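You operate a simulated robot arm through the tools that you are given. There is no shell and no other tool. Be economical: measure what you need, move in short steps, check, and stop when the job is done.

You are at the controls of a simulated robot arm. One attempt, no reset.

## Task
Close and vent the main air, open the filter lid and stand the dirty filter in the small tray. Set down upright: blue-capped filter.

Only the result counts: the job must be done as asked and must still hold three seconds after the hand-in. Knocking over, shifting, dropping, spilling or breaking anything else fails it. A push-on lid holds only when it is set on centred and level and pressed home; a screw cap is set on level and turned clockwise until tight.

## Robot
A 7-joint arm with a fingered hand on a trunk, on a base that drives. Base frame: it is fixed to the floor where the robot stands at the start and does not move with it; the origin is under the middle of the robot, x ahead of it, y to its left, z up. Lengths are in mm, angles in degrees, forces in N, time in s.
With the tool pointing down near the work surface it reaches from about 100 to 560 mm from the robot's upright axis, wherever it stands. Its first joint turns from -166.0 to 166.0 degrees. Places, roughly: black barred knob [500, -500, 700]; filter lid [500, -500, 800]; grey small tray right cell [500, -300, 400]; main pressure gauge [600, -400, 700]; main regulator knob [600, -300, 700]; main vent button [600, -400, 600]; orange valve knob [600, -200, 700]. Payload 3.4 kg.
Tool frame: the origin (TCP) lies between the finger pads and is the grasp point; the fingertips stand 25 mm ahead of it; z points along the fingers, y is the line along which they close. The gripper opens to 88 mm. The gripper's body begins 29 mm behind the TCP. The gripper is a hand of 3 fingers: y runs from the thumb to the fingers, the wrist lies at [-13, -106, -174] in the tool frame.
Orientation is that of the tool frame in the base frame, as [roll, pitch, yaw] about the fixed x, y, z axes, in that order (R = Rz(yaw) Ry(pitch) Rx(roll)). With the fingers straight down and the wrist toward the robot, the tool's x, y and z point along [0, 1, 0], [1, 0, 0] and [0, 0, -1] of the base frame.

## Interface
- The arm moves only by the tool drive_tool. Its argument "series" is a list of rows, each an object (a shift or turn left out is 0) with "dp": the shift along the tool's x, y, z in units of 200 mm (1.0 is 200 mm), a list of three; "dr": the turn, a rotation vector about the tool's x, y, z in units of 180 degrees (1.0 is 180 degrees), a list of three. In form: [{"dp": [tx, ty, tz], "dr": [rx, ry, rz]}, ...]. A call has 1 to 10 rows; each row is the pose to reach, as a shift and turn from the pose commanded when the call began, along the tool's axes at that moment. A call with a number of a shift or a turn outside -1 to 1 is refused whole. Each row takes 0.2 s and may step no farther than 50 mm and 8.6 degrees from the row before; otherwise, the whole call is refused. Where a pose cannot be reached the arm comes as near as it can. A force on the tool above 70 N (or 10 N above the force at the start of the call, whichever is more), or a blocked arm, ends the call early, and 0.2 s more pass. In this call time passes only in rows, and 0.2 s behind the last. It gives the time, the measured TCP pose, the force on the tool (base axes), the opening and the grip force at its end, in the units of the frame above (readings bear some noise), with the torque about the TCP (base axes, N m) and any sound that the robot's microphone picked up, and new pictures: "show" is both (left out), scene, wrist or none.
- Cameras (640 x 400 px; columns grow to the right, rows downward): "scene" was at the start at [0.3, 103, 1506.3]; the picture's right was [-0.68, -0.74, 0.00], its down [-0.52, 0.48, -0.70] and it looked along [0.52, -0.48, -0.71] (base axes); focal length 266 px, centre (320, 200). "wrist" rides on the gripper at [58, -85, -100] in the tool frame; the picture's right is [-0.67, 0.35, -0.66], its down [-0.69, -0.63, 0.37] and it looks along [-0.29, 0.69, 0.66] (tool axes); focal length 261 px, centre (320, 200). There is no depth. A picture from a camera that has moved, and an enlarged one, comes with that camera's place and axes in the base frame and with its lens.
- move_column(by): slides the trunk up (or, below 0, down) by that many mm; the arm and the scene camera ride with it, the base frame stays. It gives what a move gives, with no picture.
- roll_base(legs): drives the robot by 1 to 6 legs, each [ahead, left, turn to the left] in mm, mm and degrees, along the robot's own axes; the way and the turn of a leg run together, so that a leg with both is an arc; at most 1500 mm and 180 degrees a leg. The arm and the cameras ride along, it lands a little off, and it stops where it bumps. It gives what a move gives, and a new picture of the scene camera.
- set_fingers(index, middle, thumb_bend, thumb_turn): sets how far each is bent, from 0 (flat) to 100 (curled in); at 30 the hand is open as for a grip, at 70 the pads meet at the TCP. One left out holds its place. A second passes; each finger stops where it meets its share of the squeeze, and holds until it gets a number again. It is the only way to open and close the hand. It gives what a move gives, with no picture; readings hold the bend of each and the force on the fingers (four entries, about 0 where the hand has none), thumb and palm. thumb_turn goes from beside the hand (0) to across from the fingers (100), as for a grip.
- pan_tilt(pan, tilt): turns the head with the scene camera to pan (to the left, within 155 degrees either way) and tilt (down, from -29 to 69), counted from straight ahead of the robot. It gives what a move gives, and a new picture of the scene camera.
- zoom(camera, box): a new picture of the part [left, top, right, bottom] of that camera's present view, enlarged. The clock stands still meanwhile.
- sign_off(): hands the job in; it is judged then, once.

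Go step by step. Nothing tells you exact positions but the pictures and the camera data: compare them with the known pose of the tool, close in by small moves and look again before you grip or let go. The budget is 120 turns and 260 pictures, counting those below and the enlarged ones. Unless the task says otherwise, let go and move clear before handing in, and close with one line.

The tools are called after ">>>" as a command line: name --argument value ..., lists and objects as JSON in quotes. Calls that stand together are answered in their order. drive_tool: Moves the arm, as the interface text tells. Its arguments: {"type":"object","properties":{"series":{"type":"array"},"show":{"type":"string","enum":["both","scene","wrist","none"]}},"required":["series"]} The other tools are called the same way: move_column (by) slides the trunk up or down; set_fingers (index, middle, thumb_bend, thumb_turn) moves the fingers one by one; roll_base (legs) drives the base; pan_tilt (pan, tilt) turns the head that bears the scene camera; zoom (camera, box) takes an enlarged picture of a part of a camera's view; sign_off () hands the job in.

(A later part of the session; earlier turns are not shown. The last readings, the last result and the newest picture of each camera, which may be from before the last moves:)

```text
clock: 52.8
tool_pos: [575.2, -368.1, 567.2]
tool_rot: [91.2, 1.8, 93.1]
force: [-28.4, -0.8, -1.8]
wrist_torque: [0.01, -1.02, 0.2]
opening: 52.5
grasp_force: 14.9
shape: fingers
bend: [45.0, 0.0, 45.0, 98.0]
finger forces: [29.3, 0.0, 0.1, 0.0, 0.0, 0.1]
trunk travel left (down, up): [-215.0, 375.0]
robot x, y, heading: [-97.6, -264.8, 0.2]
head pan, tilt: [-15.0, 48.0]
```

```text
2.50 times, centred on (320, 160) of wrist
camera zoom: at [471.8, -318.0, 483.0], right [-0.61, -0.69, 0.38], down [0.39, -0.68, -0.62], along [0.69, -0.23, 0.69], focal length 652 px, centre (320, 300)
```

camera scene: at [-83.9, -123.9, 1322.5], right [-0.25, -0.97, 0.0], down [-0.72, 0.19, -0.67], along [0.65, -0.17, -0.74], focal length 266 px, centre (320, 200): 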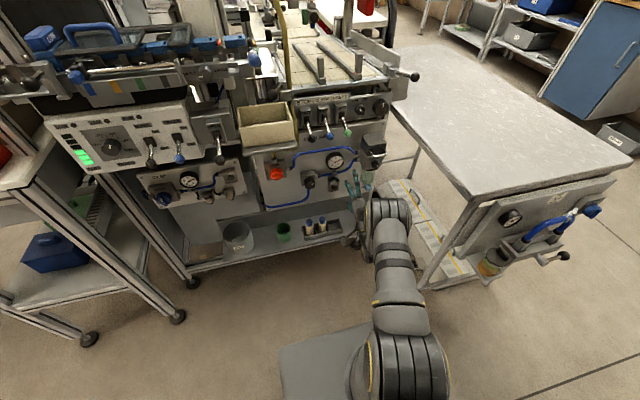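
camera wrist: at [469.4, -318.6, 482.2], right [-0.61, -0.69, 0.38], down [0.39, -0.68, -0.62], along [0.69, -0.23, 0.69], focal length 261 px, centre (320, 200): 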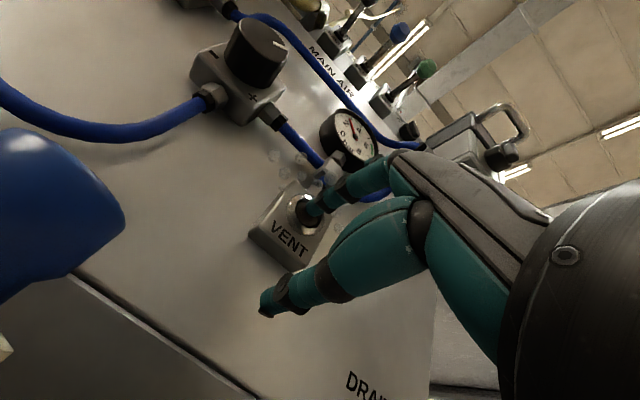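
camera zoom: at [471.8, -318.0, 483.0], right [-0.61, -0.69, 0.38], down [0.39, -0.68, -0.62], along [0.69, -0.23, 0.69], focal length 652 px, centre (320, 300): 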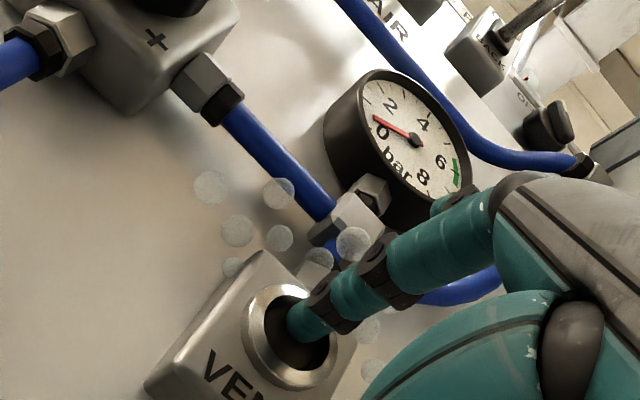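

Nearly down to zero. I'll keep holding.

>>> drive_tool --series '[{"dp": [0, 0, 0]}, {"dp": [0, 0, 0]}, {"dp": [0, 0, 0]}, {"dp": [0, 0, 0]}, {"dp": [0, 0, 0]}, {"dp": [0, 0, 0]}, {"dp": [0, 0, 0]}, {"dp": [0, 0, 0]}, {"dp": [0, 0, 0]}, {"dp": [0, 0, 0]}]' --show "none"

>>> drive_tool --series '[{"dp": [0, 0, 0]}, {"dp": [0, 0, 0]}, {"dp": [0, 0, 0]}, {"dp": [0, 0, 0]}, {"dp": [0, 0, 0]}, {"dp": [0, 0, 0]}, {"dp": [0, 0, 0]}, {"dp": [0, 0, 0]}, {"dp": [0, 0, 0]}, {"dp": [0, 0, 0]}]' --show "none"

>>> zoom --camera "wrist" --box '[280, 80, 400, 200]'

```text
clock: 55.0
tool_pos: [574.2, -369.1, 566.3]
tool_rot: [91.1, 1.7, 93.1]
force: [-29.9, -0.2, -1.2]
wrist_torque: [0.05, -1.04, 0.24]
opening: 52.8
grasp_force: 14.9
shape: fingers
bend: [45.0, 0.0, 45.0, 98.0]
finger forces: [29.4, 0.0, 0.0, 0.1, 0.1, 0.0]
trunk travel left (down, up): [-215.0, 375.0]
robot x, y, heading: [-101.3, -260.7, 0.1]
head pan, tilt: [-15.0, 48.0]
```

```text
clock: 57.2
tool_pos: [575.4, -369.4, 568.7]
tool_rot: [91.1, 1.7, 93.2]
force: [-29.1, -1.3, -1.5]
wrist_torque: [0.01, -1.05, 0.21]
opening: 52.5
grasp_force: 15.1
shape: fingers
bend: [45.0, 0.0, 45.0, 98.0]
finger forces: [29.4, 0.0, 0.1, 0.1, 0.1, 0.0]
trunk travel left (down, up): [-215.0, 375.0]
robot x, y, heading: [-100.6, -261.9, 0.2]
head pan, tilt: [-15.0, 48.0]
```

```text
3.33 times, centred on (340, 140) of wrist
camera zoom: at [471.8, -318.1, 483.0], right [-0.61, -0.69, 0.38], down [0.39, -0.68, -0.62], along [0.69, -0.23, 0.69], focal length 869 px, centre (253, 400)
```

zoom: 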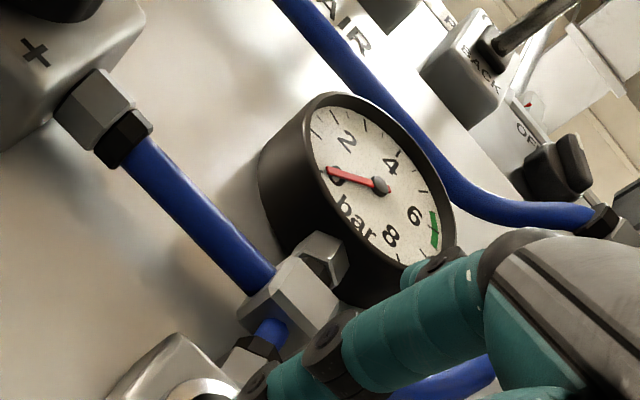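

The gauge reads zero, so venting is done. I'll withdraw and raise the trunk to work on the filter housing.

>>> drive_tool --series '[{"dp": [0, 0, -0.1]}, {"dp": [0, 0, -0.25]}, {"dp": [-0.05, 0, -0.4]}]' --show "none"

>>> roll_base --legs '[[-60, 0, 0]]'

>>> move_column --by 130

>>> zoom --camera "scene" --box '[300, 100, 420, 220]'

>>> zoom --camera "wrist" --box '[0, 0, 640, 400]'

```text
clock: 58.0
tool_pos: [497.2, -382.6, 570.1]
tool_rot: [91.2, 1.7, 93.1]
force: [-0.1, -0.2, 0.0]
wrist_torque: [-0.01, -0.01, 0.0]
opening: 47.3
grasp_force: 0.0
shape: fingers
bend: [50.0, 0.0, 45.0, 98.0]
finger forces: [0.1, 0.0, 0.1, 0.1, 0.0, 0.0]
trunk travel left (down, up): [-215.0, 375.0]
robot x, y, heading: [-99.5, -261.4, 0.1]
head pan, tilt: [-15.0, 48.0]
```

```text
clock: 59.0
tool_pos: [437.3, -382.4, 567.3]
tool_rot: [91.2, 1.7, 93.1]
force: [-0.3, -0.9, -0.1]
wrist_torque: [0.0, 0.0, 0.03]
opening: 47.7
grasp_force: 0.0
shape: fingers
bend: [50.0, 0.0, 45.0, 98.0]
finger forces: [0.0, 0.1, 0.1, 0.0, 0.0, 0.1]
trunk travel left (down, up): [-215.0, 375.0]
robot x, y, heading: [-161.7, -261.1, 0.0]
head pan, tilt: [-15.0, 48.0]
camera scene: at [-145.0, -124.2, 1192.5], right [-0.26, -0.97, 0.0], down [-0.72, 0.19, -0.67], along [0.65, -0.17, -0.74], focal length 266 px, centre (320, 200)
```

scene: 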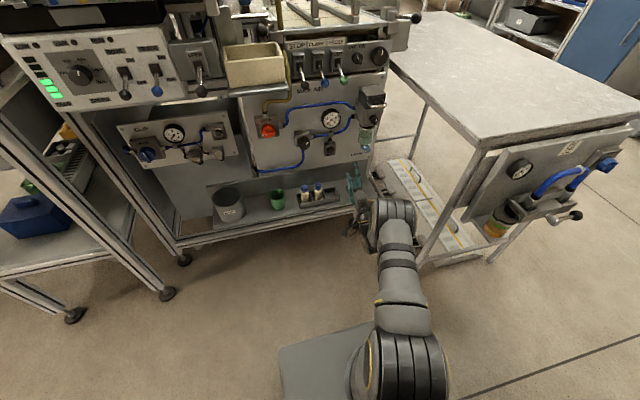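

```text
clock: 60.6
tool_pos: [436.3, -383.9, 699.2]
tool_rot: [91.2, 1.6, 93.1]
force: [-0.3, 0.6, 0.4]
wrist_torque: [-0.01, -0.03, 0.0]
opening: 47.4
grasp_force: 0.1
shape: fingers
bend: [50.0, 0.0, 45.0, 98.0]
finger forces: [0.0, 0.0, 0.0, 0.0, 0.0, 0.0]
trunk travel left (down, up): [-345.0, 245.0]
robot x, y, heading: [-159.1, -260.9, 0.5]
head pan, tilt: [-15.0, 48.0]
```

```text
3.33 times, centred on (360, 160) of scene
camera zoom: at [-145.1, -124.2, 1322.5], right [-0.26, -0.97, 0.0], down [-0.72, 0.19, -0.67], along [0.65, -0.17, -0.74], focal length 888 px, centre (187, 333)
```

zoom: 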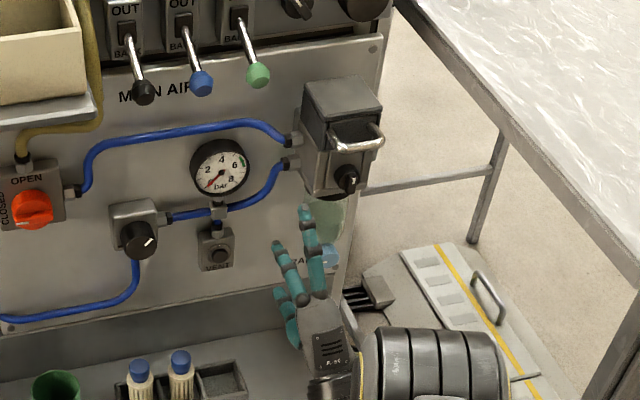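

```text
1.00 times, centred on (320, 200) of wrist (not enlarged: the box is as wide or as high as the picture)
camera zoom: at [333.6, -332.5, 615.2], right [-0.61, -0.69, 0.38], down [0.39, -0.68, -0.62], along [0.69, -0.23, 0.69], focal length 261 px, centre (320, 200)
```

zoom: 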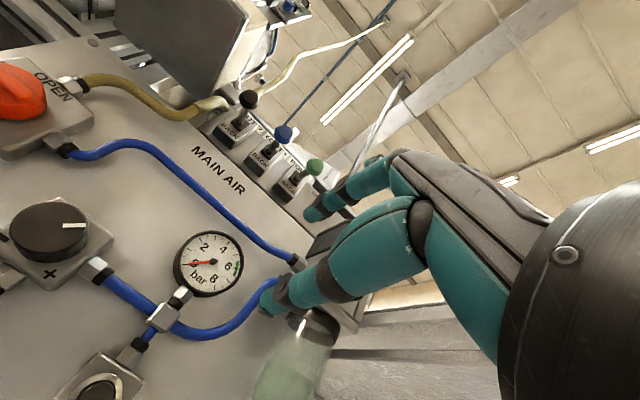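

The gauge stays at zero with the button released, so the valve is really shut. Now a close look at the filter housing.

>>> pan_tilt --pan -30 --tilt 40

>>> zoom --camera "scene" --box '[280, 90, 340, 150]'

```text
clock: 61.4
tool_pos: [435.3, -383.7, 699.7]
tool_rot: [91.2, 1.7, 93.1]
force: [-0.4, 0.3, 0.5]
wrist_torque: [0.02, 0.02, 0.0]
opening: 47.3
grasp_force: 0.0
shape: fingers
bend: [50.0, 0.0, 45.0, 98.0]
finger forces: [0.1, 0.0, 0.0, 0.1, 0.0, 0.0]
trunk travel left (down, up): [-345.0, 245.0]
robot x, y, heading: [-159.2, -264.0, 0.4]
head pan, tilt: [-30.0, 40.0]
camera scene: at [-147.5, -146.3, 1333.9], right [-0.5, -0.87, 0.0], down [-0.56, 0.32, -0.77], along [0.66, -0.38, -0.64], focal length 266 px, centre (320, 200)
```

scene: 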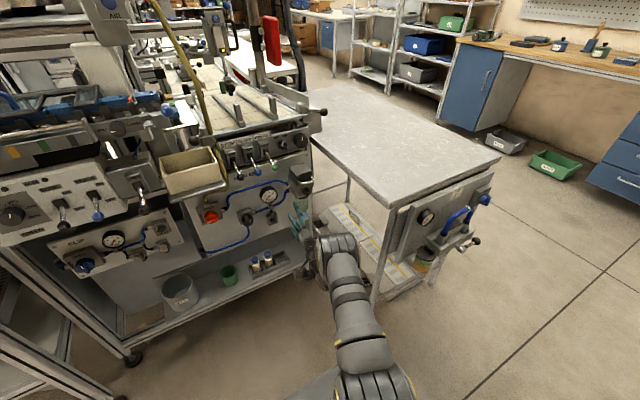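

```text
6.67 times, centred on (310, 120) of scene
camera zoom: at [-147.5, -146.3, 1333.9], right [-0.5, -0.87, 0.0], down [-0.56, 0.32, -0.77], along [0.66, -0.38, -0.64], focal length 1775 px, centre (387, 733)
```

zoom: 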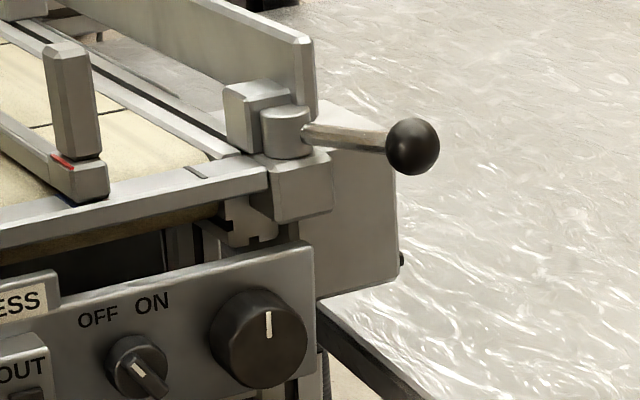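

>>> zoom --camera "scene" --box '[270, 155, 330, 215]'

>>> zoom --camera "scene" --box '[285, 162, 321, 200]'

```text
6.67 times, centred on (300, 185) of scene
camera zoom: at [-147.5, -146.3, 1333.9], right [-0.5, -0.87, 0.0], down [-0.56, 0.32, -0.77], along [0.66, -0.38, -0.64], focal length 1775 px, centre (453, 300)
```

zoom: 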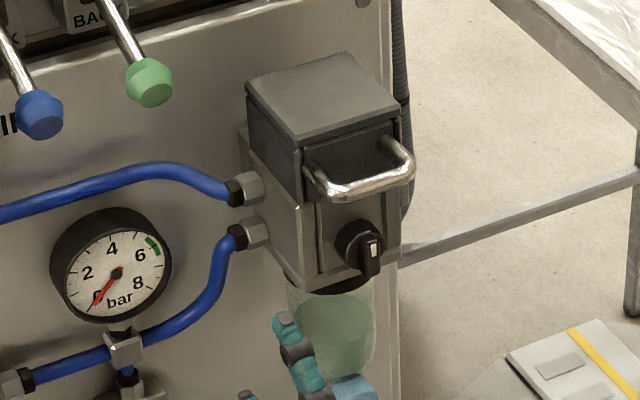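

```text
10.53 times, centred on (303, 181) of scene
camera zoom: at [-147.5, -146.3, 1333.9], right [-0.5, -0.87, 0.0], down [-0.56, 0.32, -0.77], along [0.66, -0.38, -0.64], focal length 2803 px, centre (499, 400)
```

zoom: 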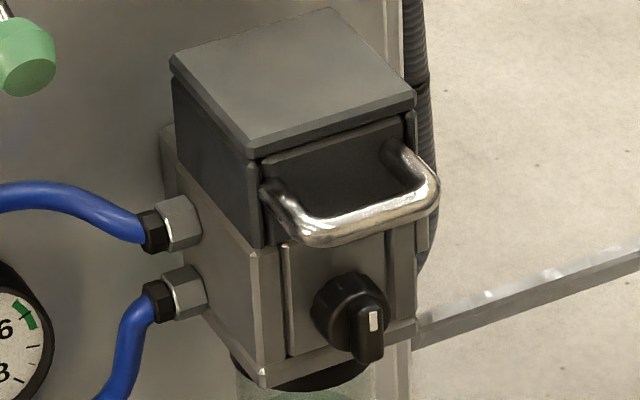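

The housing has a U-handle on the lid at about (504,-475,798). A black barred latch knob sits below it at about (530,-487,731), with its bar vertical. I'll shift right for a wrist-camera look at the knob.

>>> roll_base --legs '[[0, -95, 0]]'

>>> zoom --camera "wrist" --box '[0, 0, 640, 400]'

```text
clock: 62.5
tool_pos: [437.6, -479.0, 700.2]
tool_rot: [91.2, 1.7, 93.1]
force: [0.3, -0.2, 0.1]
wrist_torque: [0.04, 0.02, 0.03]
opening: 47.4
grasp_force: 0.1
shape: fingers
bend: [50.0, 0.0, 45.0, 98.0]
finger forces: [0.0, 0.0, 0.1, 0.0, 0.1, 0.0]
trunk travel left (down, up): [-345.0, 245.0]
robot x, y, heading: [-160.5, -353.9, 0.0]
head pan, tilt: [-30.0, 40.0]
camera scene: at [-147.2, -241.6, 1333.9], right [-0.5, -0.87, 0.0], down [-0.56, 0.32, -0.77], along [0.66, -0.38, -0.64], focal length 266 px, centre (320, 200)
```

scene: 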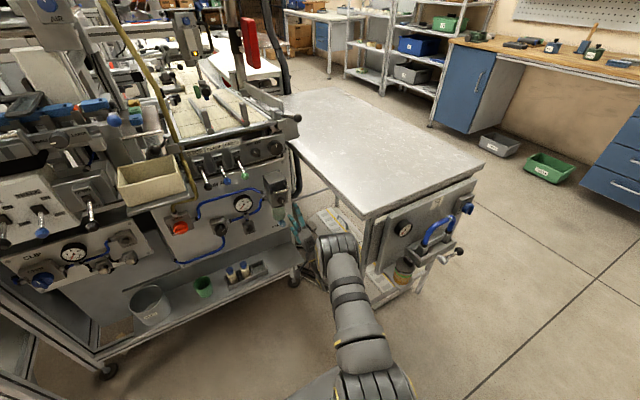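

```text
1.00 times, centred on (320, 200) of wrist (not enlarged: the box is as wide or as high as the picture)
camera zoom: at [333.9, -427.9, 615.3], right [-0.61, -0.69, 0.38], down [0.39, -0.68, -0.62], along [0.69, -0.23, 0.69], focal length 261 px, centre (320, 200)
```

zoom: 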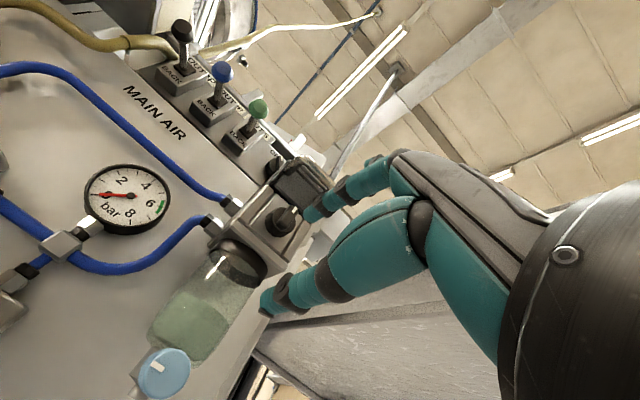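

>>> zoom --camera "wrist" --box '[230, 140, 350, 260]'

>>> zoom --camera "scene" --box '[264, 170, 310, 206]'

```text
3.33 times, centred on (290, 200) of wrist
camera zoom: at [333.9, -427.9, 615.3], right [-0.61, -0.69, 0.38], down [0.39, -0.68, -0.62], along [0.69, -0.23, 0.69], focal length 869 px, centre (420, 200)
```

zoom: 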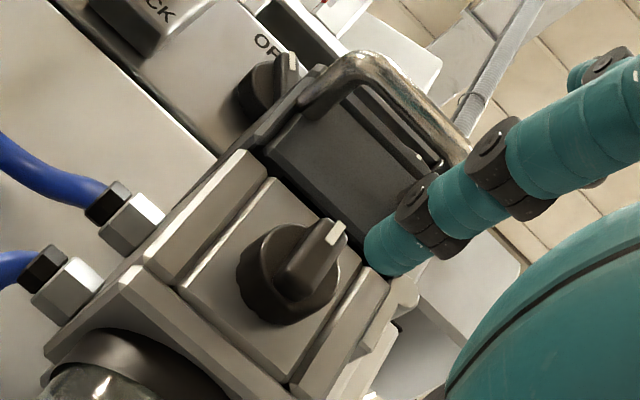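

```text
11.11 times, centred on (287, 188) of scene
camera zoom: at [-147.2, -241.6, 1333.9], right [-0.5, -0.87, 0.0], down [-0.56, 0.32, -0.77], along [0.66, -0.38, -0.64], focal length 2959 px, centre (687, 333)
```

zoom: 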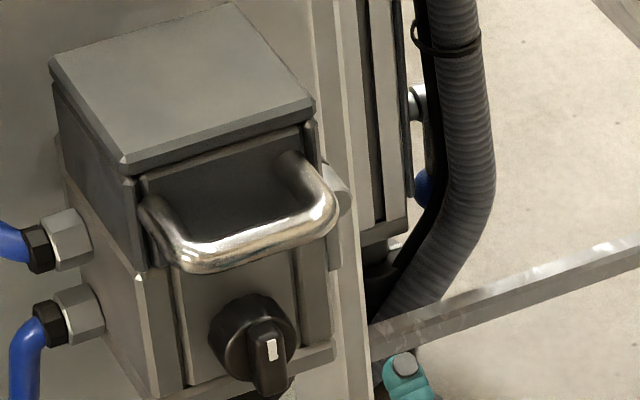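

The knob bar front is at about (511,-475,749) and the handle bar at about (497,-468,800). I'll push this knob the same way as the valve, using only the index finger. First I'll set the fingers and line up to the right of the bar's top.

>>> set_fingers --index 50 --middle 95 --thumb_bend 5

>>> drive_tool --series '[{"dp": [-0.08, 0.08, 0]}, {"dp": [-0.17, 0.16, 0]}]' --show "none"

>>> roll_base --legs '[[45, 0, 0]]'

>>> zoom --camera "wrist" --box '[200, 100, 440, 300]'

>>> zoom --camera "scene" --box '[244, 170, 310, 222]'

```text
clock: 63.5
tool_pos: [436.3, -479.6, 699.3]
tool_rot: [91.2, 1.6, 93.1]
force: [0.1, 0.7, 0.1]
wrist_torque: [0.0, 0.03, 0.0]
opening: 78.1
grasp_force: 0.1
shape: fingers
bend: [50.0, 95.0, 5.0, 98.0]
finger forces: [0.0, 0.0, 0.0, 0.0, 0.0, 0.1]
trunk travel left (down, up): [-345.0, 245.0]
robot x, y, heading: [-160.4, -354.8, 0.1]
head pan, tilt: [-30.0, 40.0]
```

```text
clock: 64.1
tool_pos: [440.1, -512.6, 731.7]
tool_rot: [91.2, 1.7, 93.2]
force: [0.7, 0.5, 0.1]
wrist_torque: [-0.01, 0.02, 0.0]
opening: 78.0
grasp_force: 0.0
shape: fingers
bend: [50.0, 95.0, 5.0, 98.0]
finger forces: [0.0, 0.0, 0.0, 0.1, 0.0, 0.1]
trunk travel left (down, up): [-345.0, 245.0]
robot x, y, heading: [-162.0, -358.1, 0.3]
head pan, tilt: [-30.0, 40.0]
```

```text
clock: 65.0
tool_pos: [485.3, -513.7, 731.6]
tool_rot: [91.3, 1.8, 93.1]
force: [0.8, -0.5, 0.5]
wrist_torque: [0.03, 0.03, 0.01]
opening: 78.0
grasp_force: 0.0
shape: fingers
bend: [50.0, 95.0, 5.0, 98.0]
finger forces: [0.0, 0.0, 0.1, 0.0, 0.1, 0.0]
trunk travel left (down, up): [-345.0, 245.0]
robot x, y, heading: [-117.8, -355.8, 0.3]
head pan, tilt: [-30.0, 40.0]
camera scene: at [-102.0, -241.7, 1333.9], right [-0.5, -0.87, 0.0], down [-0.56, 0.32, -0.77], along [0.66, -0.38, -0.64], focal length 266 px, centre (320, 200)
```

scene: 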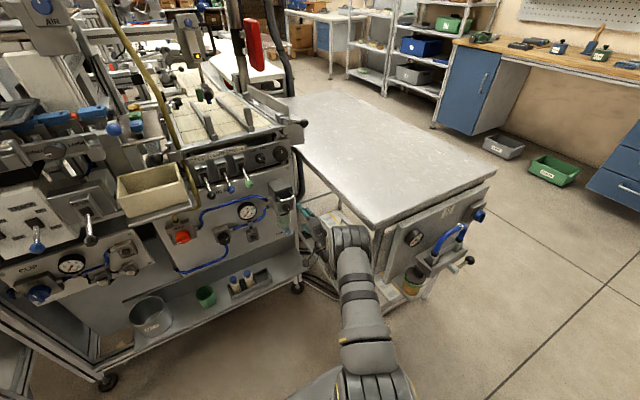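

```text
2.00 times, centred on (320, 200) of wrist
camera zoom: at [382.0, -462.1, 648.1], right [-0.61, -0.69, 0.38], down [0.39, -0.68, -0.62], along [0.69, -0.23, 0.69], focal length 521 px, centre (320, 200)
```

zoom: 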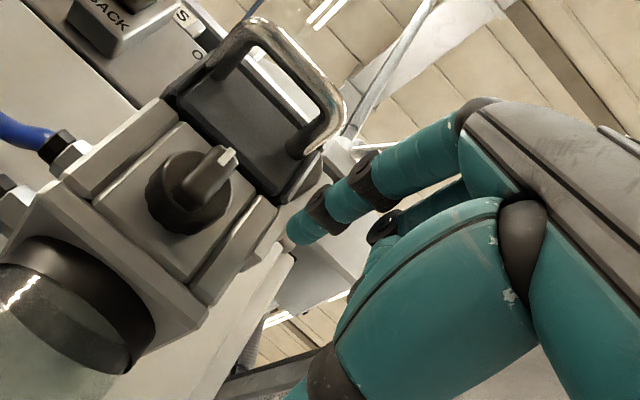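

```text
7.69 times, centred on (277, 196) of scene
camera zoom: at [-102.0, -241.7, 1333.9], right [-0.5, -0.87, 0.0], down [-0.56, 0.32, -0.77], along [0.66, -0.38, -0.64], focal length 2048 px, centre (651, 231)
```

zoom: 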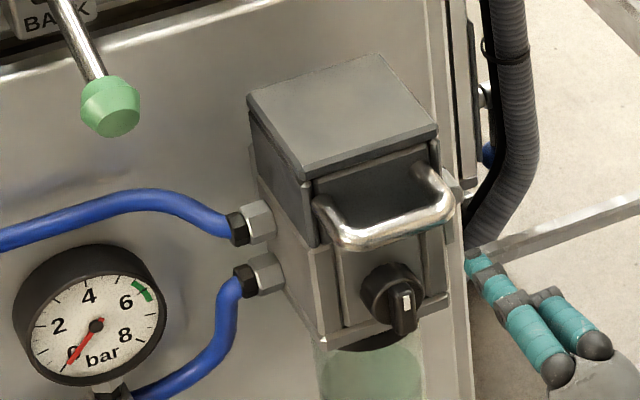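

Confirmed: knob centre (511,-471,749), index tip (510,-504,760). I'll push in 12 mm, then left 34 mm, then down.

>>> drive_tool --series '[{"dp": [0, 0.02, 0.06]}, {"dp": [0.06, 0.02, 0.06]}, {"dp": [0.1, 0.02, 0.065]}, {"dp": [0.14, 0.02, 0.065]}, {"dp": [0.17, 0.02, 0.07]}, {"dp": [0.18, 0.0, 0.07]}, {"dp": [0.185, -0.025, 0.07]}]' --show "none"

>>> zoom --camera "wrist" --box '[200, 100, 440, 300]'

>>> zoom --camera "scene" --box '[264, 182, 300, 222]'

```text
clock: 66.6
tool_pos: [496.5, -475.2, 727.4]
tool_rot: [91.0, 1.8, 93.2]
force: [1.1, -2.6, 9.6]
wrist_torque: [0.19, -0.05, -0.04]
opening: 88.2
grasp_force: 4.9
shape: fingers
bend: [40.0, 95.0, 5.0, 98.0]
finger forces: [9.9, 0.0, 0.1, 0.0, 0.1, 0.0]
trunk travel left (down, up): [-345.0, 245.0]
robot x, y, heading: [-110.4, -359.3, 0.3]
head pan, tilt: [-30.0, 40.0]
```

```text
2.00 times, centred on (320, 200) of wrist
camera zoom: at [393.5, -424.0, 642.5], right [-0.61, -0.69, 0.38], down [0.39, -0.68, -0.61], along [0.69, -0.23, 0.69], focal length 521 px, centre (320, 200)
```

zoom: 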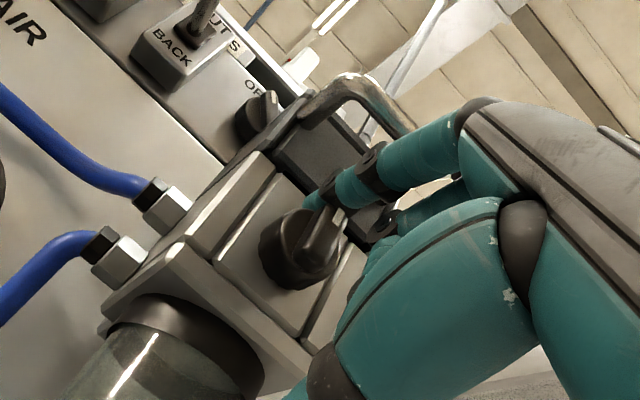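

```text
10.00 times, centred on (282, 202) of scene
camera zoom: at [-102.7, -241.9, 1334.1], right [-0.5, -0.87, 0.0], down [-0.56, 0.32, -0.77], along [0.67, -0.38, -0.64], focal length 2663 px, centre (700, 180)
```

zoom: 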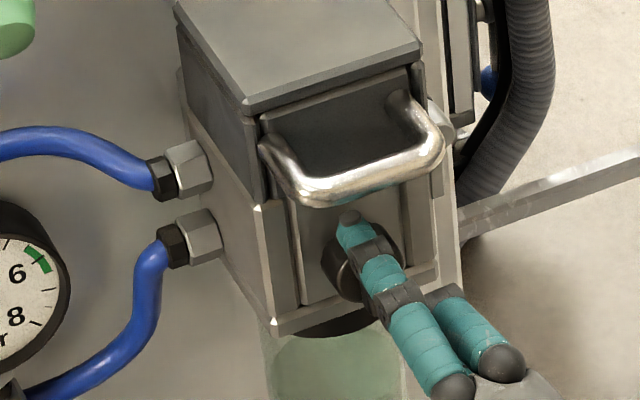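

The finger rode over the top of the bar and the knob didn't turn. I'll try from the left side pushing right (clockwise), a bit lower on the bar.

>>> drive_tool --series '[{"dp": [0, 0.02, -0.12]}, {"dp": [0.12, 0.0, -0.12]}, {"dp": [0.14, -0.01, 0.01]}, {"dp": [0.1, -0.01, 0.01]}, {"dp": [0.05, -0.01, 0.01]}, {"dp": [0.01, -0.01, 0.01]}, {"dp": [-0.03, -0.01, 0.01]}]' --show "none"

>>> zoom --camera "wrist" --box '[200, 100, 440, 300]'

>>> zoom --camera "scene" --box '[264, 182, 300, 222]'

```text
clock: 68.2
tool_pos: [498.9, -480.5, 725.7]
tool_rot: [91.0, 1.8, 93.0]
force: [-0.7, 4.6, 8.4]
wrist_torque: [-0.01, -0.16, 0.07]
opening: 89.2
grasp_force: 4.3
shape: fingers
bend: [40.0, 95.0, 5.0, 98.0]
finger forces: [9.1, 0.0, 0.0, 0.0, 0.0, 0.0]
out of reach, approached as far as the arm can: row 3
trunk travel left (down, up): [-345.0, 245.0]
robot x, y, heading: [-114.5, -362.0, 0.5]
head pan, tilt: [-30.0, 40.0]
```

```text
2.00 times, centred on (320, 200) of wrist
camera zoom: at [396.0, -429.6, 641.6], right [-0.61, -0.69, 0.38], down [0.39, -0.68, -0.61], along [0.69, -0.23, 0.69], focal length 521 px, centre (320, 200)
```

zoom: 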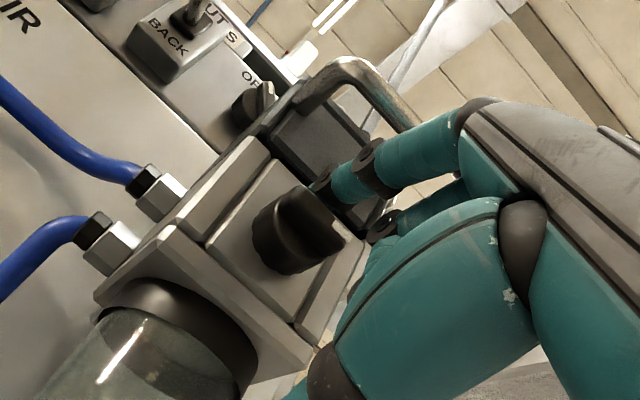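

```text
10.00 times, centred on (282, 202) of scene
camera zoom: at [-102.8, -240.9, 1334.0], right [-0.5, -0.87, 0.0], down [-0.56, 0.32, -0.77], along [0.67, -0.38, -0.64], focal length 2663 px, centre (700, 180)
```

zoom: 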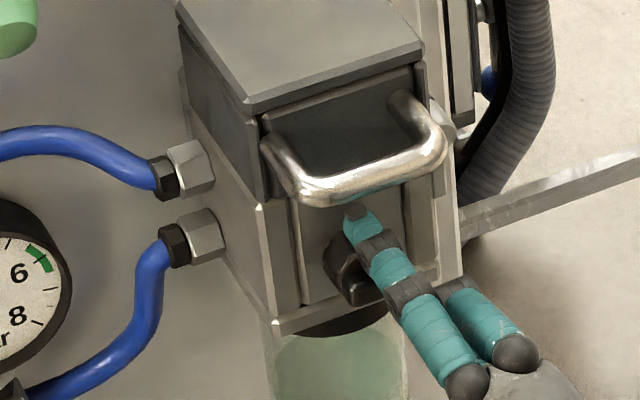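

The knob turns clockwise and is about 55° round. I'll continue right and then down on the bar's end.

>>> drive_tool --series '[{"dp": [-0.02, 0.0, 0]}, {"dp": [-0.04, -0.02, 0]}, {"dp": [-0.045, -0.05, 0]}, {"dp": [-0.045, -0.08, 0]}, {"dp": [-0.045, -0.11, 0]}]' --show "none"

>>> zoom --camera "wrist" --box '[200, 100, 440, 300]'

```text
clock: 69.4
tool_pos: [498.4, -490.7, 698.0]
tool_rot: [91.5, 1.7, 93.2]
force: [0.4, 1.1, -0.4]
wrist_torque: [0.0, -0.01, 0.02]
opening: 77.9
grasp_force: 0.1
shape: fingers
bend: [50.0, 95.0, 5.0, 98.0]
finger forces: [0.0, 0.0, 0.1, 0.0, 0.1, 0.0]
trunk travel left (down, up): [-345.0, 245.0]
robot x, y, heading: [-115.8, -358.1, 0.3]
head pan, tilt: [-30.0, 40.0]
```

```text
2.00 times, centred on (320, 200) of wrist
camera zoom: at [394.9, -439.8, 616.0], right [-0.61, -0.69, 0.38], down [0.39, -0.68, -0.62], along [0.69, -0.23, 0.68], focal length 521 px, centre (320, 200)
```

zoom: 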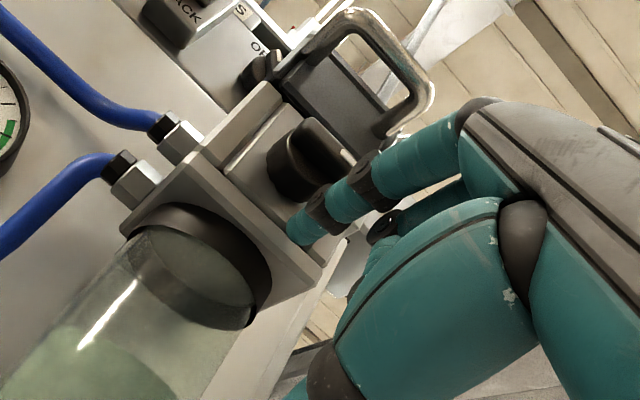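

The knob is now horizontal, turned about 90°. Next the lid handle: I'll back off, raise the hand to the handle height and set a narrow opening to pinch the bar, clear of the knob.

>>> roll_base --legs '[[-65, 0, 0]]'

>>> set_fingers --index 45 --middle 45 --thumb_bend 50

>>> drive_tool --series '[{"dp": [0.05, 0.2, 0]}, {"dp": [0.1, 0.4, 0]}, {"dp": [0.1, 0.515, 0]}]' --show "wrist"

>>> zoom --camera "scene" --box '[244, 160, 310, 222]'

```text
clock: 70.4
tool_pos: [434.3, -490.3, 701.3]
tool_rot: [91.3, 1.7, 93.1]
force: [-0.5, 0.7, 0.0]
wrist_torque: [0.01, 0.0, 0.0]
opening: 78.0
grasp_force: 0.0
shape: fingers
bend: [50.0, 95.0, 5.0, 98.0]
finger forces: [0.0, 0.0, 0.1, 0.1, 0.0, 0.0]
trunk travel left (down, up): [-345.0, 245.0]
robot x, y, heading: [-184.4, -357.5, 0.3]
head pan, tilt: [-30.0, 40.0]
camera scene: at [-165.7, -241.9, 1333.9], right [-0.5, -0.87, 0.0], down [-0.56, 0.32, -0.77], along [0.67, -0.38, -0.64], focal length 266 px, centre (320, 200)
```

scene: 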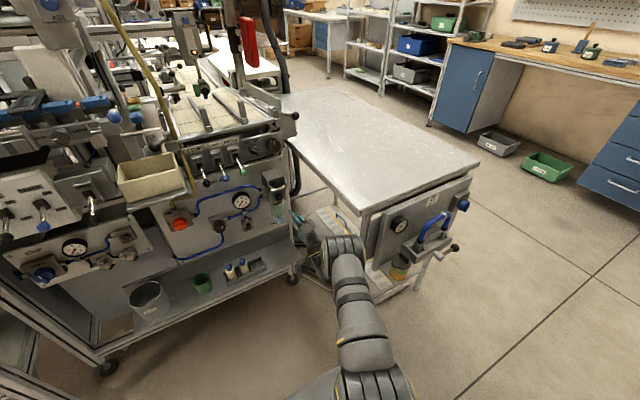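

```text
clock: 71.4
tool_pos: [434.6, -491.3, 702.2]
tool_rot: [91.2, 1.7, 93.2]
force: [0.2, 0.7, -1.4]
wrist_torque: [-0.03, 0.01, -0.02]
opening: 47.3
grasp_force: 0.1
shape: fingers
bend: [45.0, 45.0, 50.0, 98.0]
finger forces: [0.0, 0.0, 0.1, 0.1, 0.0, 0.1]
trunk travel left (down, up): [-345.0, 245.0]
robot x, y, heading: [-177.5, -359.1, 0.3]
head pan, tilt: [-30.0, 40.0]
```

```text
clock: 72.2
tool_pos: [435.1, -469.2, 805.6]
tool_rot: [91.2, 1.6, 93.1]
force: [0.4, -0.2, -0.2]
wrist_torque: [0.0, 0.0, -0.03]
opening: 47.2
grasp_force: 0.0
shape: fingers
bend: [45.0, 45.0, 50.0, 98.0]
finger forces: [0.0, 0.0, 0.0, 0.0, 0.0, 0.0]
trunk travel left (down, up): [-345.0, 245.0]
robot x, y, heading: [-176.1, -354.0, 0.1]
head pan, tilt: [-30.0, 40.0]
camera wrist: at [333.1, -418.5, 721.8], right [-0.61, -0.69, 0.38], down [0.39, -0.68, -0.62], along [0.69, -0.23, 0.69], focal length 261 px, centre (320, 200)
```

wrist: 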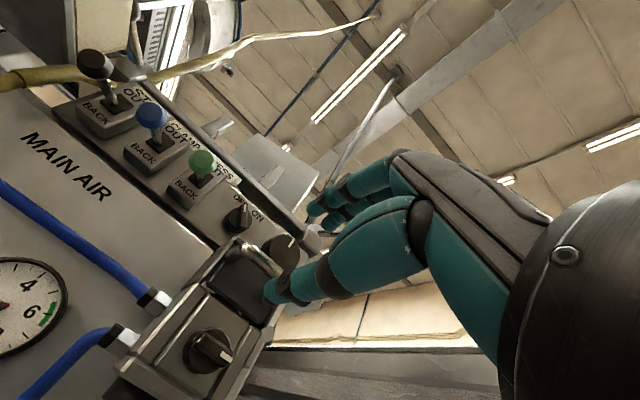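

```text
6.45 times, centred on (277, 191) of scene
camera zoom: at [-165.9, -241.8, 1333.9], right [-0.5, -0.87, 0.0], down [-0.56, 0.32, -0.77], along [0.67, -0.38, -0.64], focal length 1718 px, centre (597, 258)
```

zoom: 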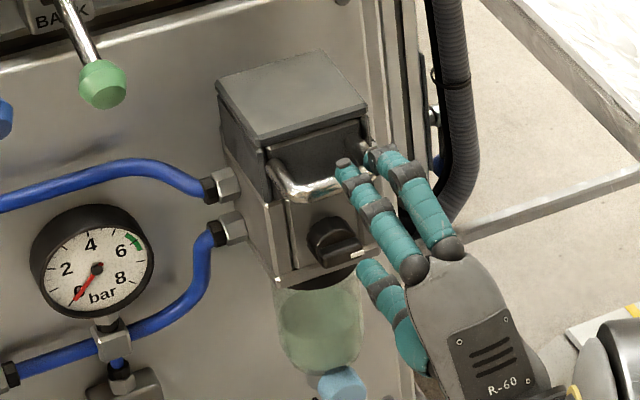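

The knob's mark now points right. I'll check the handle relative to the fingers up close.

>>> zoom --camera "wrist" --box '[180, 180, 340, 320]'

```text
2.86 times, centred on (260, 250) of wrist
camera zoom: at [333.1, -418.5, 721.8], right [-0.61, -0.69, 0.38], down [0.39, -0.68, -0.62], along [0.69, -0.23, 0.69], focal length 745 px, centre (491, 57)
```

zoom: 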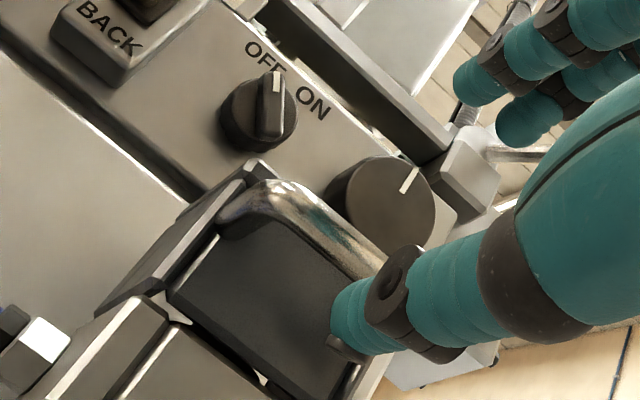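

The handle bar centre is at about (497,-465,804), well aligned. I'll move forward in steps to bring the bar between thumb and fingers.

>>> drive_tool --series '[{"dp": [0, 0, 0.1]}, {"dp": [0, 0, 0.19]}, {"dp": [0, 0, 0.28]}]' --show "none"

>>> zoom --camera "wrist" --box '[200, 140, 380, 320]'

>>> zoom --camera "scene" --box '[244, 160, 310, 222]'

```text
clock: 73.0
tool_pos: [492.6, -465.9, 803.8]
tool_rot: [91.2, 1.7, 93.1]
force: [0.3, 0.0, -0.2]
wrist_torque: [-0.03, -0.01, 0.01]
opening: 47.3
grasp_force: 0.0
shape: fingers
bend: [45.0, 45.0, 50.0, 98.0]
finger forces: [0.1, 0.1, 0.0, 0.0, 0.1, 0.1]
trunk travel left (down, up): [-345.0, 245.0]
robot x, y, heading: [-178.8, -357.7, 0.4]
head pan, tilt: [-30.0, 40.0]
```

```text
2.22 times, centred on (290, 230) of wrist
camera zoom: at [388.9, -415.1, 720.2], right [-0.61, -0.69, 0.38], down [0.39, -0.68, -0.62], along [0.69, -0.23, 0.69], focal length 579 px, centre (387, 133)
```

zoom: 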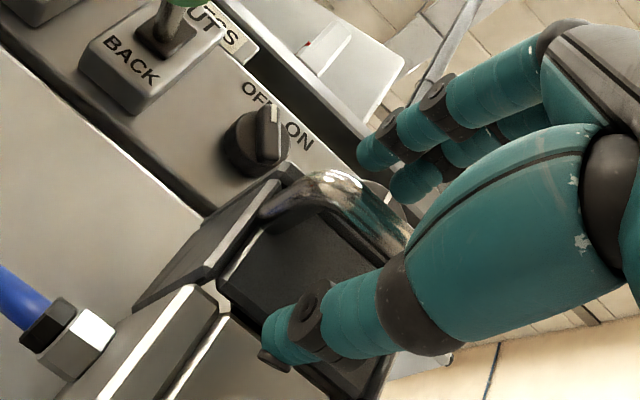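

```text
6.45 times, centred on (277, 191) of scene
camera zoom: at [-165.9, -241.9, 1334.0], right [-0.5, -0.87, 0.0], down [-0.56, 0.32, -0.77], along [0.67, -0.38, -0.64], focal length 1718 px, centre (597, 258)
```

zoom: 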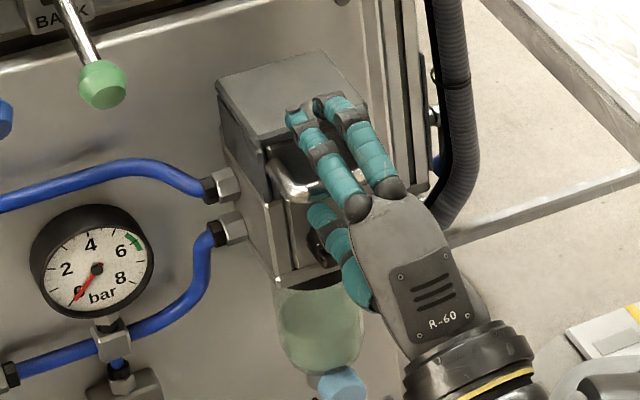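

The bar sits between the thumb and the fingers. Closing.

>>> set_fingers --index 72 --middle 72 --thumb_bend 72

>>> zoom --camera "wrist" --box '[200, 140, 380, 320]'

```text
clock: 74.0
tool_pos: [491.7, -466.6, 804.3]
tool_rot: [91.3, 1.7, 93.2]
force: [1.1, 0.2, -0.1]
wrist_torque: [-0.02, 0.02, -0.02]
opening: 0.0
grasp_force: 0.1
shape: fingers
bend: [72.0, 72.0, 71.0, 97.0]
finger forces: [0.0, 0.0, 0.0, 0.0, 0.1, 0.1]
trunk travel left (down, up): [-345.0, 245.0]
robot x, y, heading: [-181.5, -357.0, 0.2]
head pan, tilt: [-30.0, 40.0]
```

```text
2.22 times, centred on (290, 230) of wrist
camera zoom: at [388.8, -415.1, 720.0], right [-0.61, -0.69, 0.38], down [0.39, -0.68, -0.62], along [0.69, -0.23, 0.69], focal length 579 px, centre (387, 133)
```

zoom: 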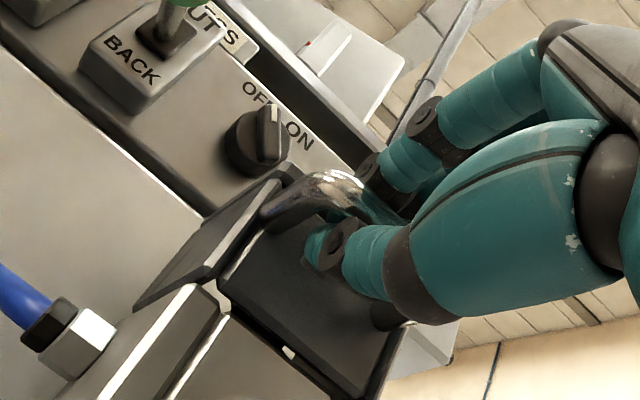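

The fingertips closed around the bar like a ring, with the thumb below it. I'll lift gently 20 mm and see.

>>> drive_tool --series '[{"dp": [0, 0.04, 0]}, {"dp": [0, 0.08, 0]}, {"dp": [0, 0.12, 0.0]}, {"dp": [0, 0.15, 0.01]}]' --show "none"

>>> zoom --camera "scene" --box '[244, 150, 310, 212]'

>>> zoom --camera "wrist" --box '[160, 120, 400, 320]'

```text
clock: 75.0
tool_pos: [493.8, -465.0, 832.0]
tool_rot: [91.3, 1.6, 93.3]
force: [-6.1, -7.8, -10.9]
wrist_torque: [-0.06, 0.16, -0.1]
opening: 4.3
grasp_force: 6.7
shape: fingers
bend: [72.0, 72.0, 65.0, 100.0]
finger forces: [0.5, 0.0, 0.1, 0.0, 12.2, 0.0]
trunk travel left (down, up): [-345.0, 245.0]
robot x, y, heading: [-179.1, -358.2, 0.3]
head pan, tilt: [-30.0, 40.0]
```

```text
6.45 times, centred on (277, 181) of scene
camera zoom: at [-165.5, -243.2, 1334.0], right [-0.5, -0.87, 0.0], down [-0.56, 0.32, -0.77], along [0.66, -0.38, -0.64], focal length 1718 px, centre (597, 323)
```

zoom: 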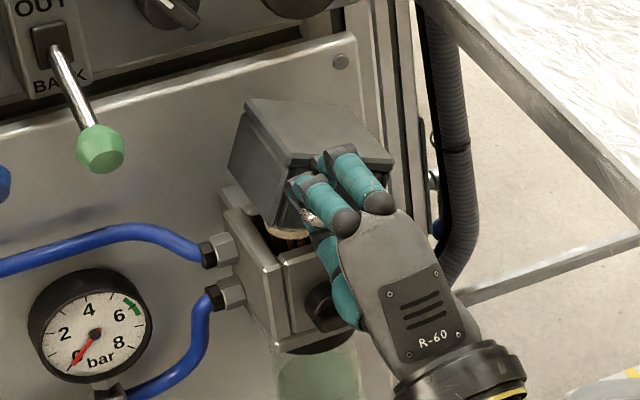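

```text
2.00 times, centred on (280, 220) of wrist
camera zoom: at [390.8, -413.7, 748.2], right [-0.61, -0.69, 0.38], down [0.39, -0.68, -0.62], along [0.69, -0.23, 0.69], focal length 521 px, centre (400, 160)
```

zoom: 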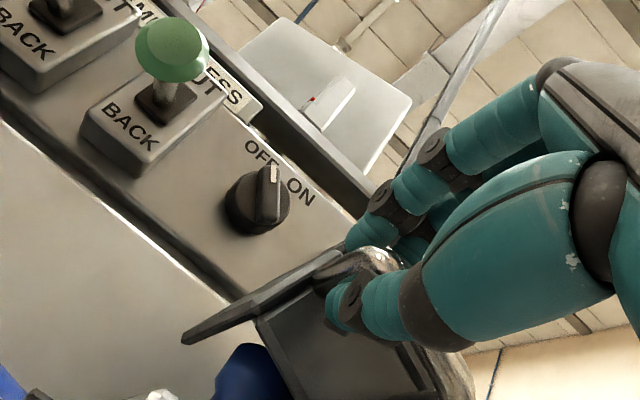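

The lid is lifting on its rear hinge and I can see the blue-capped filter inside. I'll continue along the arc up and back.

>>> drive_tool --series '[{"dp": [0, 0.07, 0.025]}, {"dp": [0, 0.135, 0.06]}, {"dp": [0, 0.2, 0.1]}, {"dp": [0, 0.255, 0.15]}]' --show "none"

>>> zoom --camera "scene" --box '[244, 140, 310, 202]'

>>> zoom --camera "wrist" --box '[160, 120, 400, 320]'

```text
clock: 76.0
tool_pos: [524.0, -459.9, 883.6]
tool_rot: [91.2, 1.7, 93.1]
force: [-0.5, 0.0, -0.4]
wrist_torque: [0.0, 0.03, 0.02]
opening: 0.1
grasp_force: 0.0
shape: fingers
bend: [72.0, 72.0, 71.0, 98.0]
finger forces: [0.0, 0.1, 0.0, 0.0, 0.0, 0.1]
trunk travel left (down, up): [-345.0, 245.0]
robot x, y, heading: [-176.6, -357.5, -0.1]
head pan, tilt: [-30.0, 40.0]
```

```text
6.45 times, centred on (277, 171) of scene
camera zoom: at [-165.8, -241.9, 1334.0], right [-0.5, -0.87, 0.0], down [-0.56, 0.32, -0.77], along [0.67, -0.38, -0.64], focal length 1718 px, centre (597, 387)
```

zoom: 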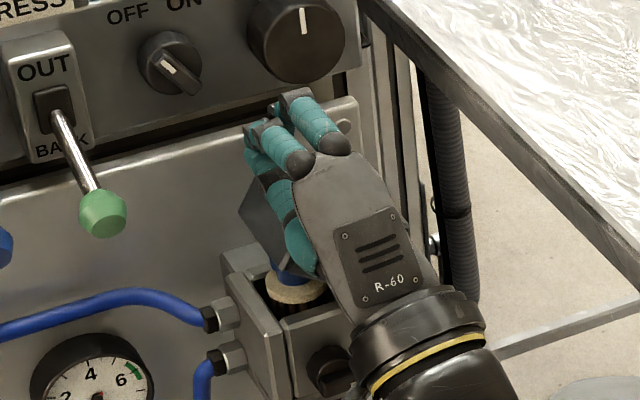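

```text
2.00 times, centred on (280, 220) of wrist
camera zoom: at [421.8, -409.1, 799.6], right [-0.61, -0.69, 0.38], down [0.39, -0.68, -0.62], along [0.69, -0.23, 0.69], focal length 521 px, centre (400, 160)
```

zoom: 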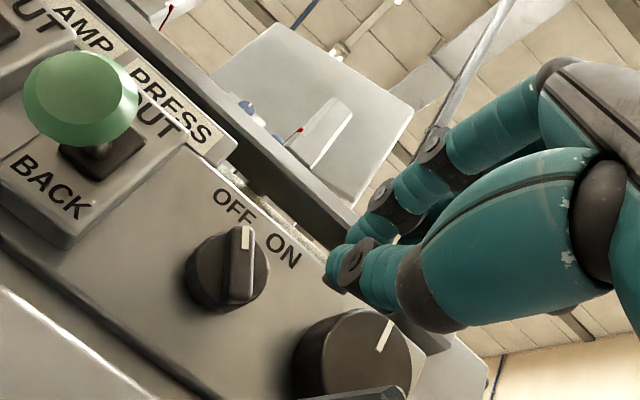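

There's no load on the hand now, so the lid may be standing on its own. I'll back off slightly to see.

>>> drive_tool --series '[{"dp": [0, 0, -0.15]}, {"dp": [-0.05, 0, -0.3]}]' --show "none"

>>> zoom --camera "scene" --box '[244, 140, 310, 202]'

>>> zoom --camera "wrist" --box '[120, 120, 400, 320]'

```text
clock: 76.6
tool_pos: [465.6, -473.2, 885.0]
tool_rot: [91.2, 1.7, 93.1]
force: [0.8, -0.2, 0.3]
wrist_torque: [0.02, 0.04, -0.05]
opening: 0.0
grasp_force: 0.0
shape: fingers
bend: [72.0, 72.0, 71.0, 98.0]
finger forces: [0.0, 0.0, 0.1, 0.0, 0.0, 0.1]
trunk travel left (down, up): [-345.0, 245.0]
robot x, y, heading: [-179.0, -355.6, 0.4]
head pan, tilt: [-30.0, 40.0]
```

```text
6.45 times, centred on (277, 171) of scene
camera zoom: at [-165.8, -241.8, 1333.9], right [-0.5, -0.87, 0.0], down [-0.56, 0.32, -0.77], along [0.67, -0.38, -0.64], focal length 1718 px, centre (597, 387)
```

zoom: 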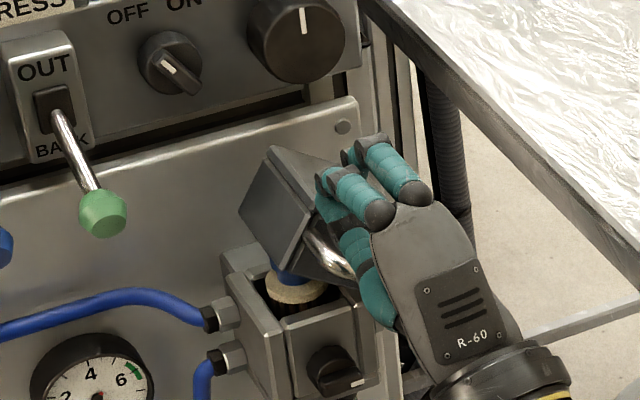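

```text
2.00 times, centred on (260, 220) of wrist
camera zoom: at [363.1, -422.2, 802.1], right [-0.61, -0.69, 0.38], down [0.39, -0.68, -0.62], along [0.69, -0.23, 0.69], focal length 521 px, centre (440, 160)
```

zoom: 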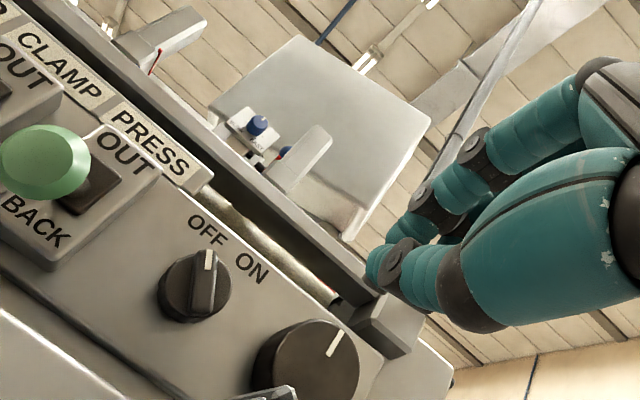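

The lid holds itself partly open with the handle sticking forward. I'll lower the closed fist below the handle to push it further from underneath.

>>> drive_tool --series '[{"dp": [0, -0.1, -0.1]}, {"dp": [0, -0.3, -0.12]}, {"dp": [0.0, -0.45, -0.12]}]' --show "none"

>>> zoom --camera "wrist" --box '[120, 120, 400, 320]'

>>> zoom --camera "scene" --box '[244, 150, 310, 212]'

```text
clock: 77.4
tool_pos: [440.5, -477.9, 794.7]
tool_rot: [91.2, 1.6, 93.1]
force: [0.2, 0.7, 0.4]
wrist_torque: [-0.01, 0.03, 0.01]
opening: 0.1
grasp_force: 0.1
shape: fingers
bend: [72.0, 72.0, 71.0, 98.0]
finger forces: [0.0, 0.0, 0.0, 0.0, 0.0, 0.1]
trunk travel left (down, up): [-345.0, 245.0]
robot x, y, heading: [-183.7, -358.7, 0.3]
head pan, tilt: [-30.0, 40.0]
```

```text
2.00 times, centred on (260, 220) of wrist
camera zoom: at [337.1, -426.7, 711.1], right [-0.61, -0.69, 0.38], down [0.39, -0.68, -0.62], along [0.69, -0.23, 0.69], focal length 521 px, centre (440, 160)
```

zoom: 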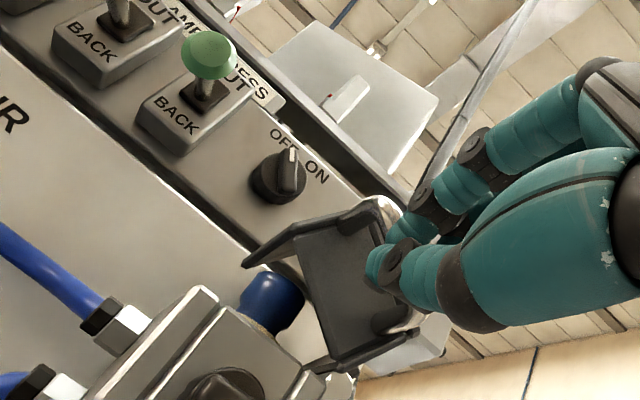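

```text
6.45 times, centred on (277, 181) of scene
camera zoom: at [-165.9, -241.9, 1334.0], right [-0.5, -0.87, 0.0], down [-0.56, 0.32, -0.77], along [0.67, -0.38, -0.64], focal length 1718 px, centre (597, 323)
```

zoom: 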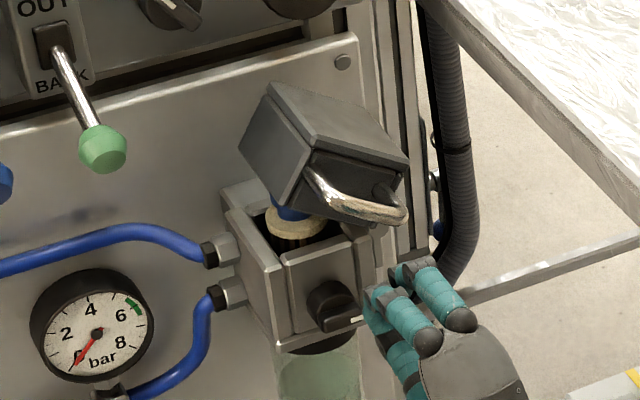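

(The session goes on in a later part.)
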